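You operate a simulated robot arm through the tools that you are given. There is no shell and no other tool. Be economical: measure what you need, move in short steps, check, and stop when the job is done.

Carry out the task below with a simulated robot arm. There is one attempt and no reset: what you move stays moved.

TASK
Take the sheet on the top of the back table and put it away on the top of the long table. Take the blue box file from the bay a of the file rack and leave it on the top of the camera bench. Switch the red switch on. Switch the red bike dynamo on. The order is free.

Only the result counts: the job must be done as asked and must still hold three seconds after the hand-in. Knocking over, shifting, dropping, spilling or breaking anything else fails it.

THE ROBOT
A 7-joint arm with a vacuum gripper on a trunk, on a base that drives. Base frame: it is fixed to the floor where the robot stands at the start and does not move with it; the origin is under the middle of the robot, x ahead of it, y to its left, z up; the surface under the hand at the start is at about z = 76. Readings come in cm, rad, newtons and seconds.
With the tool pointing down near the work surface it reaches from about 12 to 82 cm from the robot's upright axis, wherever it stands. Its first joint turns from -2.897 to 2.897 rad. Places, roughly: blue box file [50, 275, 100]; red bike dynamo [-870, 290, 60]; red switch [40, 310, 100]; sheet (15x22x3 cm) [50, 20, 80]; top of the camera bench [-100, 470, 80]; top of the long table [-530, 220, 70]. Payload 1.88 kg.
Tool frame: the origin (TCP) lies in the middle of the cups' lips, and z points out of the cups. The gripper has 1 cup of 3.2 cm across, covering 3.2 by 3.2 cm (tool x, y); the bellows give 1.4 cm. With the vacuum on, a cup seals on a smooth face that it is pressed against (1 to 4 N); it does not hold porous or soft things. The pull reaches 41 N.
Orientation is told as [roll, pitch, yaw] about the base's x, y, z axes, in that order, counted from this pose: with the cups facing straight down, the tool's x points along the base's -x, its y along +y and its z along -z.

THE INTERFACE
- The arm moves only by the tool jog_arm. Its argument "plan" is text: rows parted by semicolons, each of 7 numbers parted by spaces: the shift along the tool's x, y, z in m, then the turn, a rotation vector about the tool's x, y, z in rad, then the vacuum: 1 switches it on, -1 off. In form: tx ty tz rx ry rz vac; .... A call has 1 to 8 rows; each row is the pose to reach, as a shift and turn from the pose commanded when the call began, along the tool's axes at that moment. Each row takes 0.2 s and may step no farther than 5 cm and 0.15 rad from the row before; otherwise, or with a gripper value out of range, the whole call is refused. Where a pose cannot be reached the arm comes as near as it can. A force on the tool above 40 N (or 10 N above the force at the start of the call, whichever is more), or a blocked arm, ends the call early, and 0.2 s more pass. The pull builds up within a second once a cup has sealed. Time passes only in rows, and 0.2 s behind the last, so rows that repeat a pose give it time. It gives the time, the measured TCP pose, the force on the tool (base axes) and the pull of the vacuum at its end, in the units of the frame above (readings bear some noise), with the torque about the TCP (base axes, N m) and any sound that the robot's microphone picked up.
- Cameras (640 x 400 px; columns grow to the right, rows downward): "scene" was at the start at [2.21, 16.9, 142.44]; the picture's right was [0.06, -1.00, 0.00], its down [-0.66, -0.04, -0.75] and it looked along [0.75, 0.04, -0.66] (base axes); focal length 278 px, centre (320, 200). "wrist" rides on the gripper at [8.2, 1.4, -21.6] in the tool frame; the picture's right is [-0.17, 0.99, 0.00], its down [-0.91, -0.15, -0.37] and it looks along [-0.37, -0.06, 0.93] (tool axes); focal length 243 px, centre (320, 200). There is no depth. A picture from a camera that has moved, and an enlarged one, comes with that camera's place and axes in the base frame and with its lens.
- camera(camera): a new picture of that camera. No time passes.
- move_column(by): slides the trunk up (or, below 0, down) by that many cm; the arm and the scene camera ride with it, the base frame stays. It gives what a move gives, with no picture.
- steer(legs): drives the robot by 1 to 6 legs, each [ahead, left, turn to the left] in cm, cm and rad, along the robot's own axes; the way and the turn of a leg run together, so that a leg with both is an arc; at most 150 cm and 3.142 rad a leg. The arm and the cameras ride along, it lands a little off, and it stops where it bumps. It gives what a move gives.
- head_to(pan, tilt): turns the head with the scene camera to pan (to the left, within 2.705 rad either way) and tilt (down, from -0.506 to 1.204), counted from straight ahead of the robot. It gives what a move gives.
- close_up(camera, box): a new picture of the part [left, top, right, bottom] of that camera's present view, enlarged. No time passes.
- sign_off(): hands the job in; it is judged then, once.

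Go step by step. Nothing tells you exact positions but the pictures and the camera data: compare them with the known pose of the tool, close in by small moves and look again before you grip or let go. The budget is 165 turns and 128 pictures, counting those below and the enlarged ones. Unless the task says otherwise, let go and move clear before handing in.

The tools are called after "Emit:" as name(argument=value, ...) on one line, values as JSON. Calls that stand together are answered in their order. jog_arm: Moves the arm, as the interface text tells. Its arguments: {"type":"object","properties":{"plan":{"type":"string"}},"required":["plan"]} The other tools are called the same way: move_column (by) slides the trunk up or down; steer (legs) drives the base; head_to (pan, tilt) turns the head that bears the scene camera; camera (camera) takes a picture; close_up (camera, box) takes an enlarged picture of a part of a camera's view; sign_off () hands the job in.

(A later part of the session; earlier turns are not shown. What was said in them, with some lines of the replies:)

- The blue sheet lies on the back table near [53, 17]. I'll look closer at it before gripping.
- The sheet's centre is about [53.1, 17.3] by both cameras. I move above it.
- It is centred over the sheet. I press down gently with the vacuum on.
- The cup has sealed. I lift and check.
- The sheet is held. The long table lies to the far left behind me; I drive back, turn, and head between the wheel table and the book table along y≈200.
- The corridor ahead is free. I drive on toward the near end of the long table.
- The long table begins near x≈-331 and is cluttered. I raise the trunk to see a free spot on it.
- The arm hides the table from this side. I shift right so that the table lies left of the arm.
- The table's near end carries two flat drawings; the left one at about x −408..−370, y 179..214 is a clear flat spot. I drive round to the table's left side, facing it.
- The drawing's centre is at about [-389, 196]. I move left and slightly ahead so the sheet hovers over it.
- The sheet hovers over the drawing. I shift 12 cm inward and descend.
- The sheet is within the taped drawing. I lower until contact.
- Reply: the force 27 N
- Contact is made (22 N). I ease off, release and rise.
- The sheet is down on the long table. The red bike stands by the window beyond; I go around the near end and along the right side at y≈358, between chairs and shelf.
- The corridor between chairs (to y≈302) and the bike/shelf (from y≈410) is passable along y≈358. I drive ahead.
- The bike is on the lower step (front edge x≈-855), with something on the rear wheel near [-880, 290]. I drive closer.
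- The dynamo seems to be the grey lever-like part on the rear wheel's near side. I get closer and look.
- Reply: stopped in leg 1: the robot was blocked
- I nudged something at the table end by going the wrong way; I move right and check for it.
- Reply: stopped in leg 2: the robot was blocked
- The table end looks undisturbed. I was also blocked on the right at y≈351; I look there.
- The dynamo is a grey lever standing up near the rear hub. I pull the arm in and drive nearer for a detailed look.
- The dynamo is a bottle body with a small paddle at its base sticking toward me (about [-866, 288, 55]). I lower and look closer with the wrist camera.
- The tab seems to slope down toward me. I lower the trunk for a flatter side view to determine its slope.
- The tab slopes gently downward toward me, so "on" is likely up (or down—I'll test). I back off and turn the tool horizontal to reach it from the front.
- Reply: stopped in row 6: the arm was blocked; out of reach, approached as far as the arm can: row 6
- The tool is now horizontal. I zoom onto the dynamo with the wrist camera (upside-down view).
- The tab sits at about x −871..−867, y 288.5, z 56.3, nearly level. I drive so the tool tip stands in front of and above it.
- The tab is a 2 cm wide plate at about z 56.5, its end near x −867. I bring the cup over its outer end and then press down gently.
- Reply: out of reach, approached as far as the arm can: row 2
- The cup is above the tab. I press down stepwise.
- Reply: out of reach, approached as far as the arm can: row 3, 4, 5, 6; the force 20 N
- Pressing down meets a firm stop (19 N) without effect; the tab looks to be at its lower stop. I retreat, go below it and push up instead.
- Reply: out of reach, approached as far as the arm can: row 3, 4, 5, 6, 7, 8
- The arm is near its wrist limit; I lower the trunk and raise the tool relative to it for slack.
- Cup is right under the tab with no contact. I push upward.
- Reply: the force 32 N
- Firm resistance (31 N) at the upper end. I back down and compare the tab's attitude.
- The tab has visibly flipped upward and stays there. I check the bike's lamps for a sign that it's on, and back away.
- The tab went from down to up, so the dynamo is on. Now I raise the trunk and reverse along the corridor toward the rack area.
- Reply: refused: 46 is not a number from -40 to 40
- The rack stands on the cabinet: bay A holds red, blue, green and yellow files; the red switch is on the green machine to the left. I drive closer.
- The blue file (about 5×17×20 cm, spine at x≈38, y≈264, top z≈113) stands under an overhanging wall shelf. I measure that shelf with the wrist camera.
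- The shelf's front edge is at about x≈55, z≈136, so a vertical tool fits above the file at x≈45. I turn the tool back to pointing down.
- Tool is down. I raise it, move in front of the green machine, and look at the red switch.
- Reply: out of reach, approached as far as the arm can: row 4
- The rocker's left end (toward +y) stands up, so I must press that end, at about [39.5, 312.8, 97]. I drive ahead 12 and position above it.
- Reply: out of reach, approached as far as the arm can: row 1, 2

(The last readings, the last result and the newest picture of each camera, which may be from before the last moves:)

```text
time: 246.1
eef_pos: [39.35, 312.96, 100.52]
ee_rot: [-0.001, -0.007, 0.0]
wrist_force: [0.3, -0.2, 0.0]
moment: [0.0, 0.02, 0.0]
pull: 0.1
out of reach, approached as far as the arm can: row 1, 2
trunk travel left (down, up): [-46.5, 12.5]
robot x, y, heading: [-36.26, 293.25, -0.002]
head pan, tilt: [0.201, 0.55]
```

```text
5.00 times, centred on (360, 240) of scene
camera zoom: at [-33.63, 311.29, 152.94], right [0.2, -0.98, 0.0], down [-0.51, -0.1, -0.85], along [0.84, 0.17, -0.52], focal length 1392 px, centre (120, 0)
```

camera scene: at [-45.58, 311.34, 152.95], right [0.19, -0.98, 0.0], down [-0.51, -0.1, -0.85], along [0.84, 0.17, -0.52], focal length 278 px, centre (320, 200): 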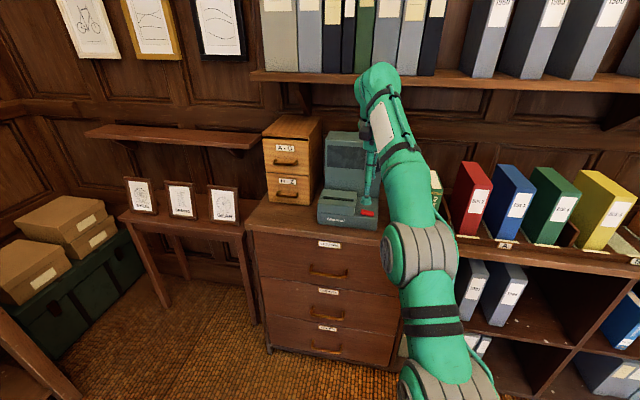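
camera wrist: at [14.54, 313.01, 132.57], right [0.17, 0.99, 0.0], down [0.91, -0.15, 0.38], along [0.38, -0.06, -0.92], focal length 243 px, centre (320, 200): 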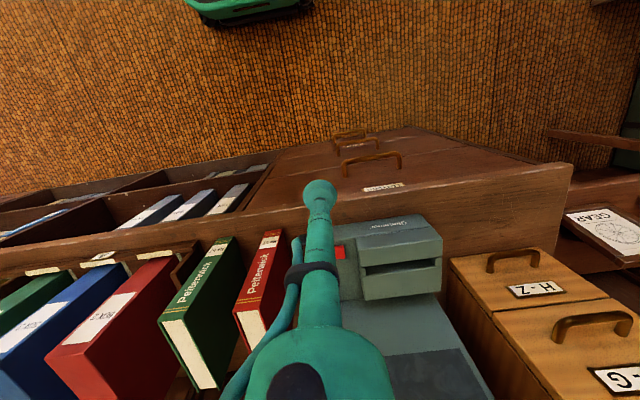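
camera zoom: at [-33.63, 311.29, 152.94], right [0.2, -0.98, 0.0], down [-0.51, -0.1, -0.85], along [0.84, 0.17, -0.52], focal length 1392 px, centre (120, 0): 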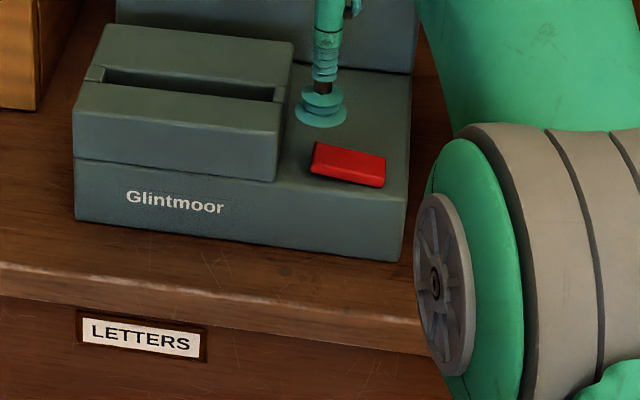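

Going straight down will hit the rocker's left end. I press.

Emit:
jog_arm(plan="0 0 0.015 0 0 0 -1;0 0 0.027 0 0 0 -1;0 0 0.035 0 0 0 -1;0 0 0.043 0 0 0 -1;0 0 0.05 0 0 0 -1;0 0 0.056 0 0 0 -1")

Emit:
jog_arm(plan="0 0 -0.02 0 0 0 -1;0 0 -0.05 0 0 0 -1;0 0 -0.09 0 0 0 -1;0 0 -0.12 0 0 0 -1;0 0 -0.15 0 0 0 -1")

Emit:
close_up(camera="scene", box=[350, 215, 410, 255])

```text
time: 247.5
eef_pos: [39.45, 312.8, 95.02]
ee_rot: [0.001, -0.008, 0.0]
wrist_force: [-0.8, 3.0, 6.0]
moment: [-0.11, -0.04, -0.03]
pull: 0.1
trunk travel left (down, up): [-46.5, 12.5]
robot x, y, heading: [-36.58, 293.31, -0.005]
head pan, tilt: [0.201, 0.55]
```

```text
time: 248.7
eef_pos: [37.67, 312.34, 106.13]
ee_rot: [-0.001, -0.008, 0.003]
wrist_force: [0.0, -0.7, -0.2]
moment: [-0.06, 0.0, -0.02]
pull: 0.1
out of reach, approached as far as the arm can: row 3, 4, 5
trunk travel left (down, up): [-46.5, 12.5]
robot x, y, heading: [-36.51, 293.11, -0.002]
head pan, tilt: [0.201, 0.55]
```

```text
10.00 times, centred on (380, 235) of scene
camera zoom: at [-33.59, 311.3, 152.94], right [0.2, -0.98, 0.0], down [-0.51, -0.1, -0.85], along [0.84, 0.17, -0.52], focal length 2784 px, centre (-280, -150)
```

zoom: 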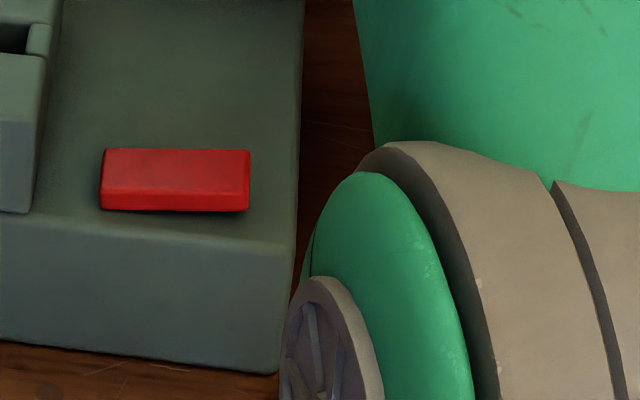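

The rocker has flipped over, so the switch is on. I back off, raise the trunk and shift right to the blue file.

Emit:
steer(legs=[[-25, 0, 0], [0, -48, 0]])

Emit:
move_column(by=12)

Emit:
jog_arm(plan="0.04 0 -0.01 0 0 0 -1;0.08 0 -0.03 0 0 0 -1;0.10 0 -0.06 0 0 0 -1;0.10 0 -0.08 0 0 0 -1")

Emit:
camera(camera="scene")

Emit:
camera(camera="wrist")

```text
time: 253.0
eef_pos: [12.4, 263.77, 106.16]
ee_rot: [-0.002, -0.008, -0.005]
wrist_force: [-0.2, 0.1, 0.3]
moment: [0.01, -0.05, 0.0]
pull: 0.0
trunk travel left (down, up): [-46.5, 12.5]
robot x, y, heading: [-61.79, 245.1, -0.007]
head pan, tilt: [0.201, 0.55]
```

```text
time: 254.5
eef_pos: [12.33, 263.86, 118.05]
ee_rot: [-0.002, -0.008, -0.005]
wrist_force: [1.3, 1.1, -0.2]
moment: [0.02, -0.03, 0.03]
pull: 0.1
trunk travel left (down, up): [-58.5, 0.5]
robot x, y, heading: [-61.79, 244.85, -0.006]
head pan, tilt: [0.201, 0.55]
```

```text
time: 255.5
eef_pos: [2.56, 263.98, 125.73]
ee_rot: [-0.003, -0.003, -0.004]
wrist_force: [-0.5, -1.0, 4.7]
moment: [0.11, -0.21, 0.01]
pull: 0.0
out of reach, approached as far as the arm can: row 1, 2
trunk travel left (down, up): [-58.5, 0.5]
robot x, y, heading: [-61.62, 244.98, -0.014]
head pan, tilt: [0.201, 0.55]
```

```text
53 pictures are left
camera scene: at [-58.81, 263.25, 164.94], right [0.19, -0.98, 0.0], down [-0.51, -0.1, -0.85], along [0.84, 0.16, -0.52], focal length 278 px, centre (320, 200)
```

scene: 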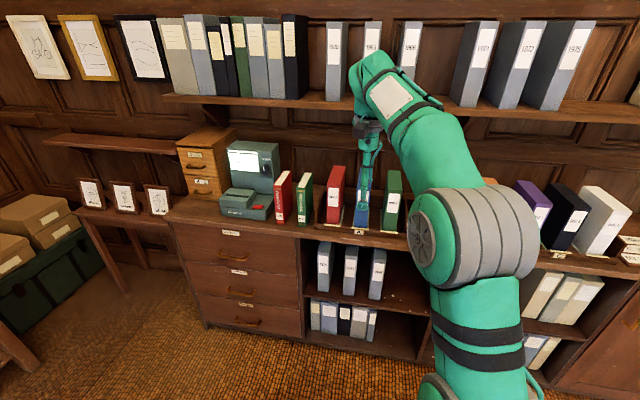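

```text
52 pictures are left
camera wrist: at [-5.76, 265.51, 147.19], right [0.17, 0.99, 0.0], down [0.91, -0.16, 0.38], along [0.37, -0.07, -0.93], focal length 243 px, centre (320, 200)
```

wrist: 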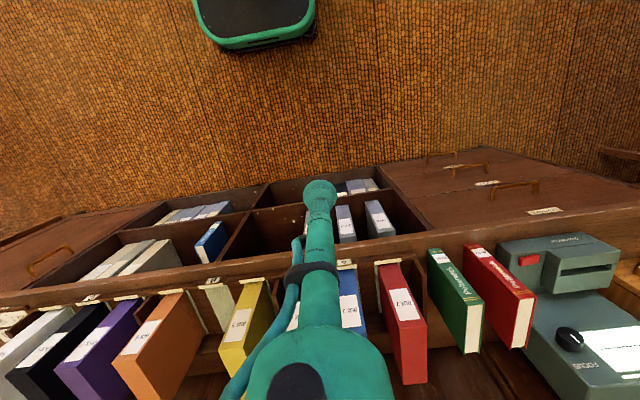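

The reader's screen lit up, confirming the switch. Now I pin down the blue file precisely.

Emit:
close_up(camera="wrist", box=[320, 240, 460, 400])

Emit:
close_up(camera="scene", box=[320, 150, 410, 250])

```text
2.50 times, centred on (390, 320) of wrist
camera zoom: at [-5.76, 265.51, 147.19], right [0.17, 0.99, 0.0], down [0.91, -0.16, 0.38], along [0.37, -0.07, -0.93], focal length 606 px, centre (145, -100)
```

zoom: 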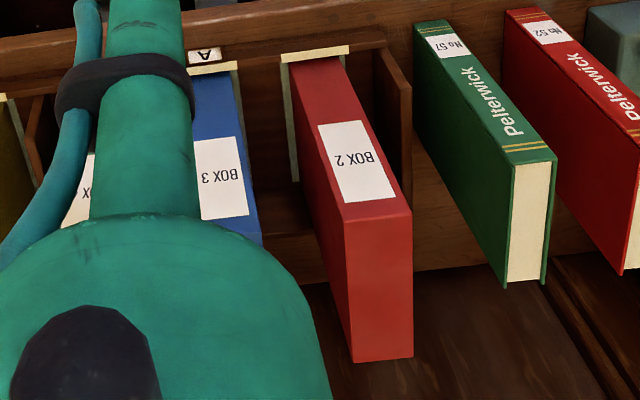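

```text
4.00 times, centred on (365, 200) of scene
camera zoom: at [-58.81, 263.25, 164.94], right [0.19, -0.98, 0.0], down [-0.51, -0.1, -0.85], along [0.84, 0.16, -0.52], focal length 1113 px, centre (140, 200)
```

zoom: 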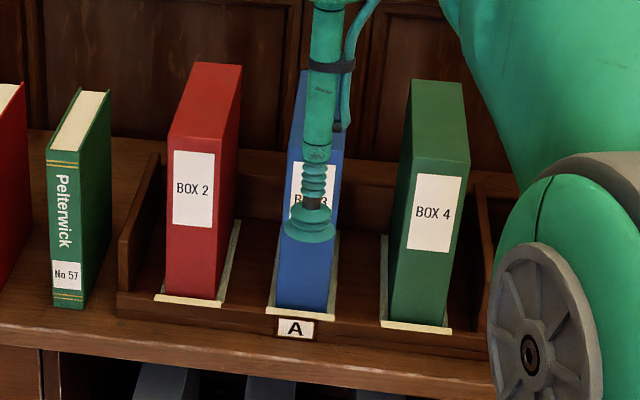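

File centre is y≈264.0, x≈38..55, top z≈112.5. I drive ahead so the cup comes above its top near x≈43.

Emit:
steer(legs=[[30, 0, 0.01], [10, 0, 0]])

Emit:
camera(camera="wrist")

Emit:
close_up(camera="scene", box=[300, 130, 420, 330])

```text
time: 258.2
eef_pos: [41.83, 264.65, 126.02]
ee_rot: [-0.001, -0.008, 0.01]
wrist_force: [-0.1, 0.3, -0.2]
moment: [-0.01, 0.0, 0.02]
pull: 0.1
trunk travel left (down, up): [-58.5, 0.5]
robot x, y, heading: [-21.55, 244.97, 0.007]
head pan, tilt: [0.201, 0.55]
```

```text
49 pictures are left
camera wrist: at [33.53, 266.03, 147.53], right [0.16, 0.99, 0.0], down [0.91, -0.15, 0.38], along [0.38, -0.06, -0.92], focal length 243 px, centre (320, 200)
```

wrist: 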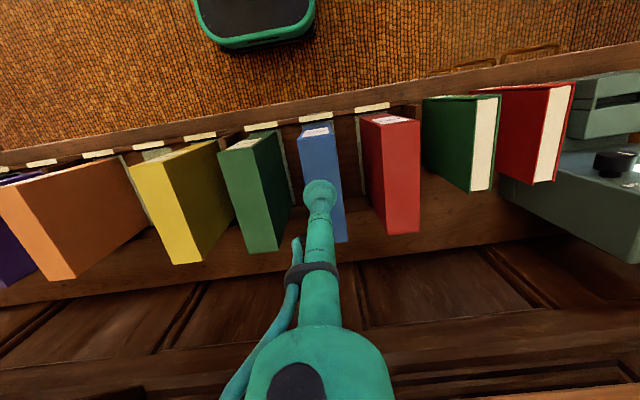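

```text
2.00 times, centred on (360, 230) of scene
camera zoom: at [-19.27, 263.2, 164.94], right [0.2, -0.98, 0.0], down [-0.51, -0.11, -0.85], along [0.83, 0.17, -0.52], focal length 557 px, centre (240, 140)
```

zoom: 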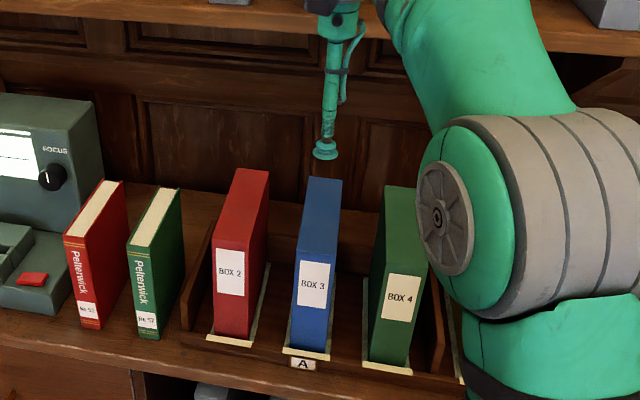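

The cup is aligned in y; the file's top spans x≈39.6..55.9. I shift to x≈45 and go down with vacuum on.

Emit:
jog_arm(plan="-0.015 0 0.03 0 0 0 -1;-0.032 0 0.07 0 0 0 -1;-0.032 0 0.11 0 0 0 1;-0.032 0 0.125 0 0 0 1;-0.032 0 0.135 0 0 0 1;-0.032 0 0.140 0 0 0 1")

```text
time: 259.6
eef_pos: [45.04, 264.7, 112.26]
ee_rot: [0.001, -0.01, 0.005]
wrist_force: [-2.4, 0.4, 7.3]
moment: [0.02, 0.21, -0.22]
pull: 40.7
trunk travel left (down, up): [-58.5, 0.5]
robot x, y, heading: [-21.87, 244.71, -0.0]
head pan, tilt: [0.201, 0.55]
```

Sealed with full pull. I lift 4 cm and look.

Emit:
jog_arm(plan="0 0 -0.01 0 0 0 1;0 0 -0.02 0 0 0 1;0 0 -0.03 0 0 0 1;0 0 -0.04 0 0 0 1;0 0 -0.05 0 0 0 1;0 0 -0.05 0 0 0 1")

Emit:
close_up(camera="scene", box=[280, 130, 440, 330])

```text
time: 261.1
eef_pos: [44.96, 264.55, 116.96]
ee_rot: [-0.004, -0.004, 0.009]
wrist_force: [0.4, 0.1, -7.6]
moment: [0.0, 0.16, 0.01]
pull: 41.0
trunk travel left (down, up): [-58.5, 0.5]
robot x, y, heading: [-21.87, 244.66, 0.01]
head pan, tilt: [0.201, 0.55]
```

```text
2.00 times, centred on (360, 230) of scene
camera zoom: at [-19.31, 263.2, 164.94], right [0.2, -0.98, 0.0], down [-0.51, -0.11, -0.85], along [0.83, 0.17, -0.52], focal length 557 px, centre (240, 140)
```

zoom: 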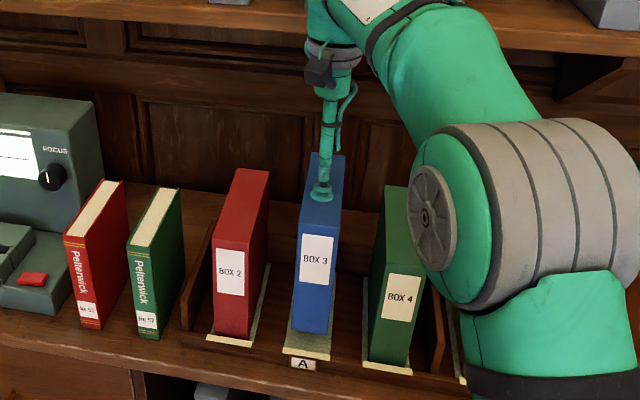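

The file hangs freely (7 N). I drive straight back out and then look for the camera bench.

Emit:
steer(legs=[[-40, 0, 0]])

Emit:
head_to(pan=1.3, tilt=0.45)

Emit:
camera(camera="scene")

```text
time: 263.6
eef_pos: [5.1, 264.69, 117.09]
ee_rot: [-0.003, -0.007, 0.013]
wrist_force: [0.2, -0.4, -7.1]
moment: [0.03, 0.18, 0.01]
pull: 40.8
trunk travel left (down, up): [-58.5, 0.5]
robot x, y, heading: [-61.83, 244.8, 0.006]
head pan, tilt: [0.201, 0.55]
```

```text
time: 264.9
eef_pos: [4.94, 264.64, 116.93]
ee_rot: [-0.004, -0.007, 0.012]
wrist_force: [-0.2, 0.0, -6.7]
moment: [0.01, 0.15, -0.03]
pull: 40.3
trunk travel left (down, up): [-58.5, 0.5]
robot x, y, heading: [-62.05, 244.86, 0.005]
head pan, tilt: [1.3, 0.45]
```

```text
46 pictures are left
camera scene: at [-65.81, 270.04, 165.84], right [0.97, -0.26, 0.0], down [-0.11, -0.42, -0.9], along [0.24, 0.87, -0.44], focal length 278 px, centre (320, 200)
```

scene: 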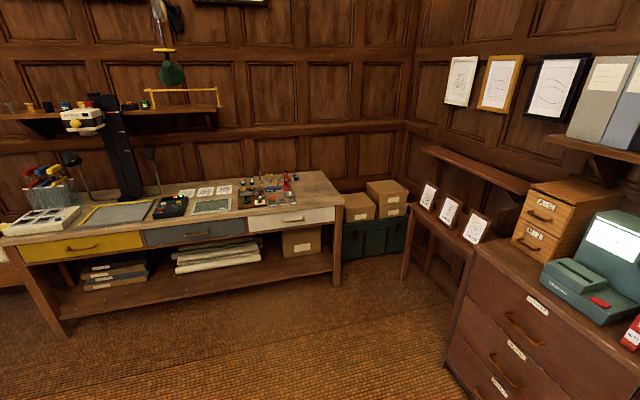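

The camera bench's right end (x≈−30..−3, y≈430..490) is free. I turn left and approach it in steps.

Emit:
steer(legs=[[0, 0, 1.566], [100, 0, 0], [0, -45, 0]])

Emit:
head_to(pan=0.0, tilt=0.6)

Emit:
camera(camera="scene")

```text
time: 276.3
eef_pos: [-40.28, 413.04, 116.95]
ee_rot: [-0.001, -0.004, 1.603]
wrist_force: [-0.4, 0.4, -6.8]
moment: [-0.18, -0.02, -0.03]
pull: 40.7
trunk travel left (down, up): [-58.5, 0.5]
robot x, y, heading: [-19.25, 346.55, 1.594]
head pan, tilt: [1.3, 0.45]
```

```text
time: 277.8
eef_pos: [-40.38, 413.02, 116.88]
ee_rot: [-0.005, -0.004, 1.601]
wrist_force: [-0.6, 0.0, -7.8]
moment: [-0.17, 0.05, 0.0]
pull: 40.6
trunk travel left (down, up): [-58.5, 0.5]
robot x, y, heading: [-19.3, 346.49, 1.597]
head pan, tilt: [0.0, 0.6]
```

```text
45 pictures are left
camera scene: at [-35.89, 348.92, 164.49], right [1.0, 0.03, 0.0], down [0.02, -0.56, -0.82], along [-0.02, 0.82, -0.57], focal length 278 px, centre (320, 200)
```

scene: 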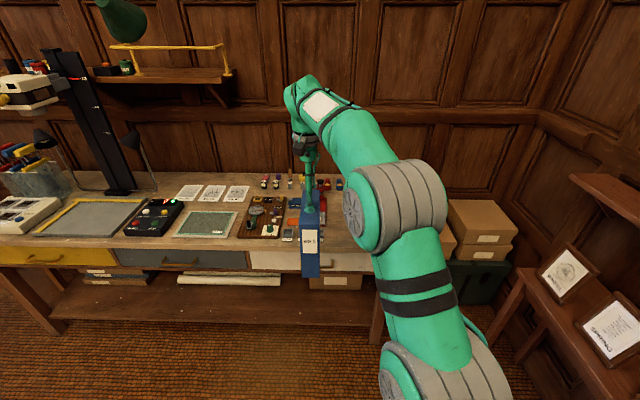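

Emit:
camera(camera="wrist")

```text
44 pictures are left
camera wrist: at [-41.57, 404.7, 138.51], right [-0.99, 0.14, 0.0], down [0.12, 0.92, 0.38], along [0.05, 0.38, -0.92], focal length 243 px, centre (320, 200)
```

wrist: 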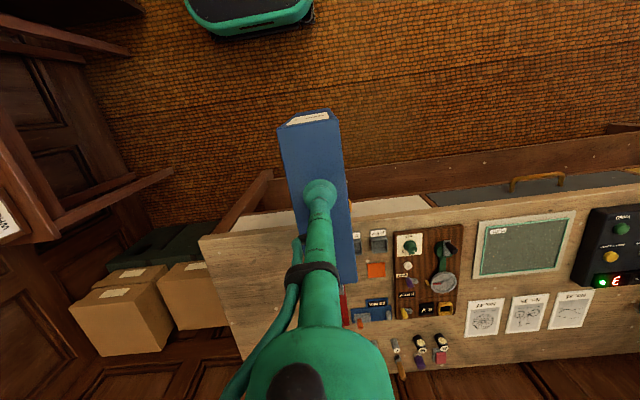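

Free spot: x −37..−4, y 433..490. I aim the file at about [-20, 458].

Emit:
steer(legs=[[20, -6, 0], [19.5, -15.4, 0]])

Emit:
camera(camera="wrist")

```text
time: 280.8
eef_pos: [-19.63, 453.44, 117.03]
ee_rot: [-0.003, -0.005, 1.598]
wrist_force: [0.3, 0.8, -7.8]
moment: [-0.18, 0.03, 0.01]
pull: 40.3
trunk travel left (down, up): [-58.5, 0.5]
robot x, y, heading: [1.68, 386.86, 1.596]
head pan, tilt: [0.0, 0.6]
```

```text
43 pictures are left
camera wrist: at [-20.85, 445.15, 138.49], right [-0.99, 0.14, 0.0], down [0.13, 0.92, 0.38], along [0.05, 0.38, -0.93], focal length 243 px, centre (320, 200)
```

wrist: 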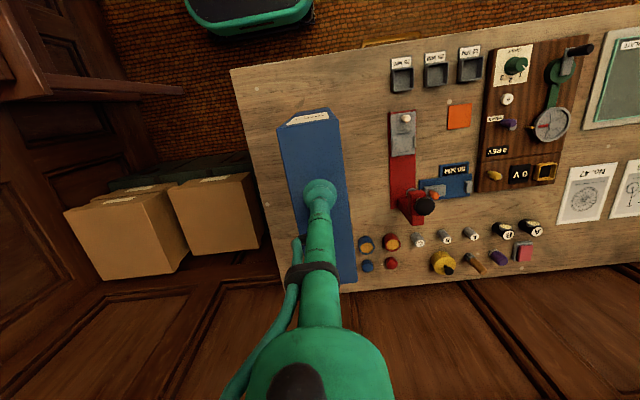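

The footprint below is clear of other things. I lower the file.

Emit:
jog_arm(plan="0 0 0.04 0 0 0 1;0 0 0.08 0 0 0 1;0 0 0.11 0 0 0 1;0 0 0.13 0 0 0 1;0 0 0.145 0 0 0 1;0 0 0.145 0 0 0 1")

Emit:
head_to(pan=0.0, tilt=0.75)

Emit:
close_up(camera="scene", box=[260, 100, 420, 260])

```text
time: 282.2
eef_pos: [-19.57, 453.65, 102.42]
ee_rot: [-0.005, -0.005, 1.598]
wrist_force: [0.8, 0.3, -6.8]
moment: [-0.18, 0.03, -0.01]
pull: 40.9
trunk travel left (down, up): [-58.5, 0.5]
robot x, y, heading: [1.14, 386.4, 1.592]
head pan, tilt: [0.0, 0.6]
```

```text
time: 282.9
eef_pos: [-19.6, 453.6, 102.42]
ee_rot: [-0.003, -0.005, 1.598]
wrist_force: [-0.7, 0.2, -7.7]
moment: [-0.18, 0.04, 0.0]
pull: 40.6
trunk travel left (down, up): [-58.5, 0.5]
robot x, y, heading: [1.1, 387.27, 1.596]
head pan, tilt: [0.0, 0.75]
```

```text
2.50 times, centred on (340, 180) of scene
camera zoom: at [-15.32, 388.77, 163.2], right [1.0, 0.02, 0.0], down [0.02, -0.68, -0.73], along [-0.02, 0.73, -0.68], focal length 696 px, centre (270, 250)
```

zoom: 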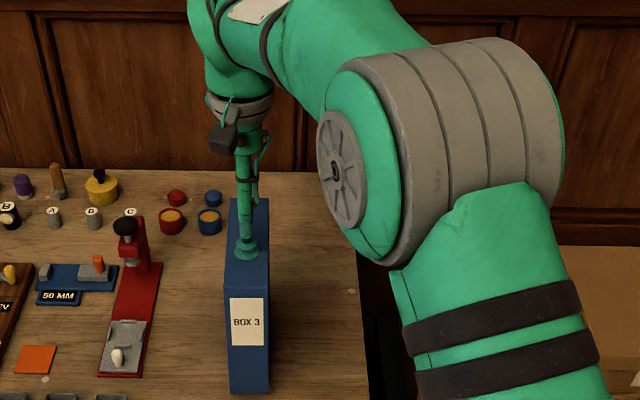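

Emit:
jog_arm(plan="0 0 0.01 0 0 0 1;0 0 0.018 0 0 0 1;0 0 0.026 0 0 0 1;0 0 0.034 0 0 0 1")

```text
time: 283.9
eef_pos: [-19.68, 453.61, 99.67]
ee_rot: [0.001, -0.014, 1.598]
wrist_force: [-1.5, -3.4, 34.1]
moment: [0.13, -0.05, -0.64]
pull: 40.1
trunk travel left (down, up): [-58.5, 0.5]
robot x, y, heading: [1.15, 386.63, 1.593]
head pan, tilt: [0.0, 0.75]
```

Contact with the bench (34 N). I ease off and release.

Emit:
jog_arm(plan="0 0 -0.004 0 0 0 1;0 0 -0.007 0 0 0 1;0 0 -0.007 0 0 0 1")

Emit:
jog_arm(plan="0 0 0 0 0 0 -1;0 0 0 0 0 0 -1;0 0 0 0 0 0 -1;0 0 0 0 0 0 -1;0 0 0 0 0 0 -1")

```text
time: 284.7
eef_pos: [-19.5, 453.51, 99.52]
ee_rot: [-0.003, -0.002, 1.598]
wrist_force: [-2.2, 5.8, 6.6]
moment: [0.02, 0.12, 0.01]
pull: 40.1
trunk travel left (down, up): [-58.5, 0.5]
robot x, y, heading: [1.65, 386.53, 1.593]
head pan, tilt: [0.0, 0.75]
```

```text
time: 285.9
eef_pos: [-19.51, 453.47, 99.83]
ee_rot: [-0.004, -0.005, 1.599]
wrist_force: [-0.4, -2.8, 5.3]
moment: [0.06, -0.02, -0.02]
pull: 0.1
trunk travel left (down, up): [-58.5, 0.5]
robot x, y, heading: [1.31, 386.82, 1.594]
head pan, tilt: [0.0, 0.75]
```

Released with light contact. I rise straight up.

Emit:
jog_arm(plan="0 0 -0.005 0 0 0 -1;0 0 -0.01 0 0 0 -1;0 0 -0.02 0 0 0 -1;0 0 -0.05 0 0 0 -1;0 0 -0.09 0 0 0 -1;0 0 -0.13 0 0 0 -1;0 0 -0.16 0 0 0 -1")

Emit:
steer(legs=[[-35, 5, 0]])

Emit:
head_to(pan=-0.1, tilt=0.55)

Emit:
camera(camera="scene")

Emit:
head_to(pan=-1.4, tilt=0.55)

Emit:
camera(camera="scene")

```text
time: 287.5
eef_pos: [-19.61, 453.29, 115.78]
ee_rot: [0.0, -0.006, 1.598]
wrist_force: [0.1, -0.5, 0.7]
moment: [-0.02, 0.0, 0.03]
pull: 0.1
trunk travel left (down, up): [-58.5, 0.5]
robot x, y, heading: [1.2, 386.1, 1.597]
head pan, tilt: [0.0, 0.75]
```

```text
time: 289.8
eef_pos: [-23.89, 418.63, 115.82]
ee_rot: [-0.005, -0.008, 1.6]
wrist_force: [0.0, 0.0, 0.9]
moment: [0.03, 0.02, 0.03]
pull: 0.0
trunk travel left (down, up): [-58.5, 0.5]
robot x, y, heading: [-2.76, 351.87, 1.593]
head pan, tilt: [0.0, 0.75]
```

```text
time: 290.5
eef_pos: [-23.95, 418.62, 115.83]
ee_rot: [-0.002, -0.006, 1.6]
wrist_force: [0.6, -0.4, 0.1]
moment: [0.01, 0.02, -0.01]
pull: 0.0
trunk travel left (down, up): [-58.5, 0.5]
robot x, y, heading: [-3.09, 352.21, 1.597]
head pan, tilt: [-0.099, 0.55]
```

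```text
41 pictures are left
camera scene: at [-18.6, 354.65, 164.94], right [1.0, -0.07, 0.0], down [-0.04, -0.52, -0.85], along [0.06, 0.85, -0.52], focal length 278 px, centre (320, 200)
```

scene: 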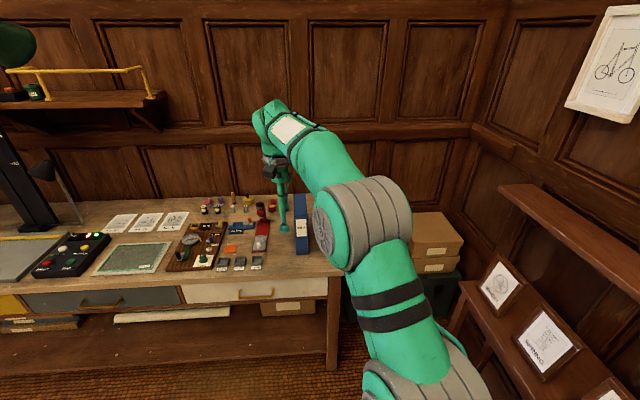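

```text
time: 292.0
eef_pos: [-23.81, 418.68, 115.92]
ee_rot: [-0.004, -0.007, 1.601]
wrist_force: [-0.6, -0.3, -0.7]
moment: [0.02, 0.01, 0.02]
pull: 0.0
trunk travel left (down, up): [-58.5, 0.5]
robot x, y, heading: [-2.69, 352.27, 1.595]
head pan, tilt: [-1.4, 0.55]
```

```text
40 pictures are left
camera scene: at [-10.45, 347.46, 164.94], right [0.2, -0.98, 0.0], down [-0.51, -0.1, -0.85], along [0.84, 0.17, -0.52], focal length 278 px, centre (320, 200)
```

scene: 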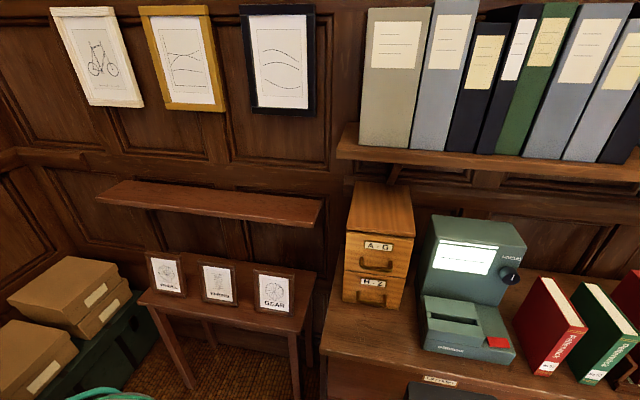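

The file stands on the camera bench, the reader's screen is lit, the sheet is on the long table and the dynamo's tab is flipped up. I hand in.

Emit:
sign_off()

```text
The job is handed in.
```

I finished all four tasks and handed the job in:

- **Sheet:** it lies on the top of the long table.
- **Blue box file:** it stands on the top of the camera bench.
- **Red switch:** it is on, and the reader's screen lit up.
- **Red bike dynamo:** its tab is flipped up and stayed there. I saw no lamp or sound to confirm it is on.

The base was stopped twice while driving near the far end of the long table. I saw nothing out of place there afterwards.
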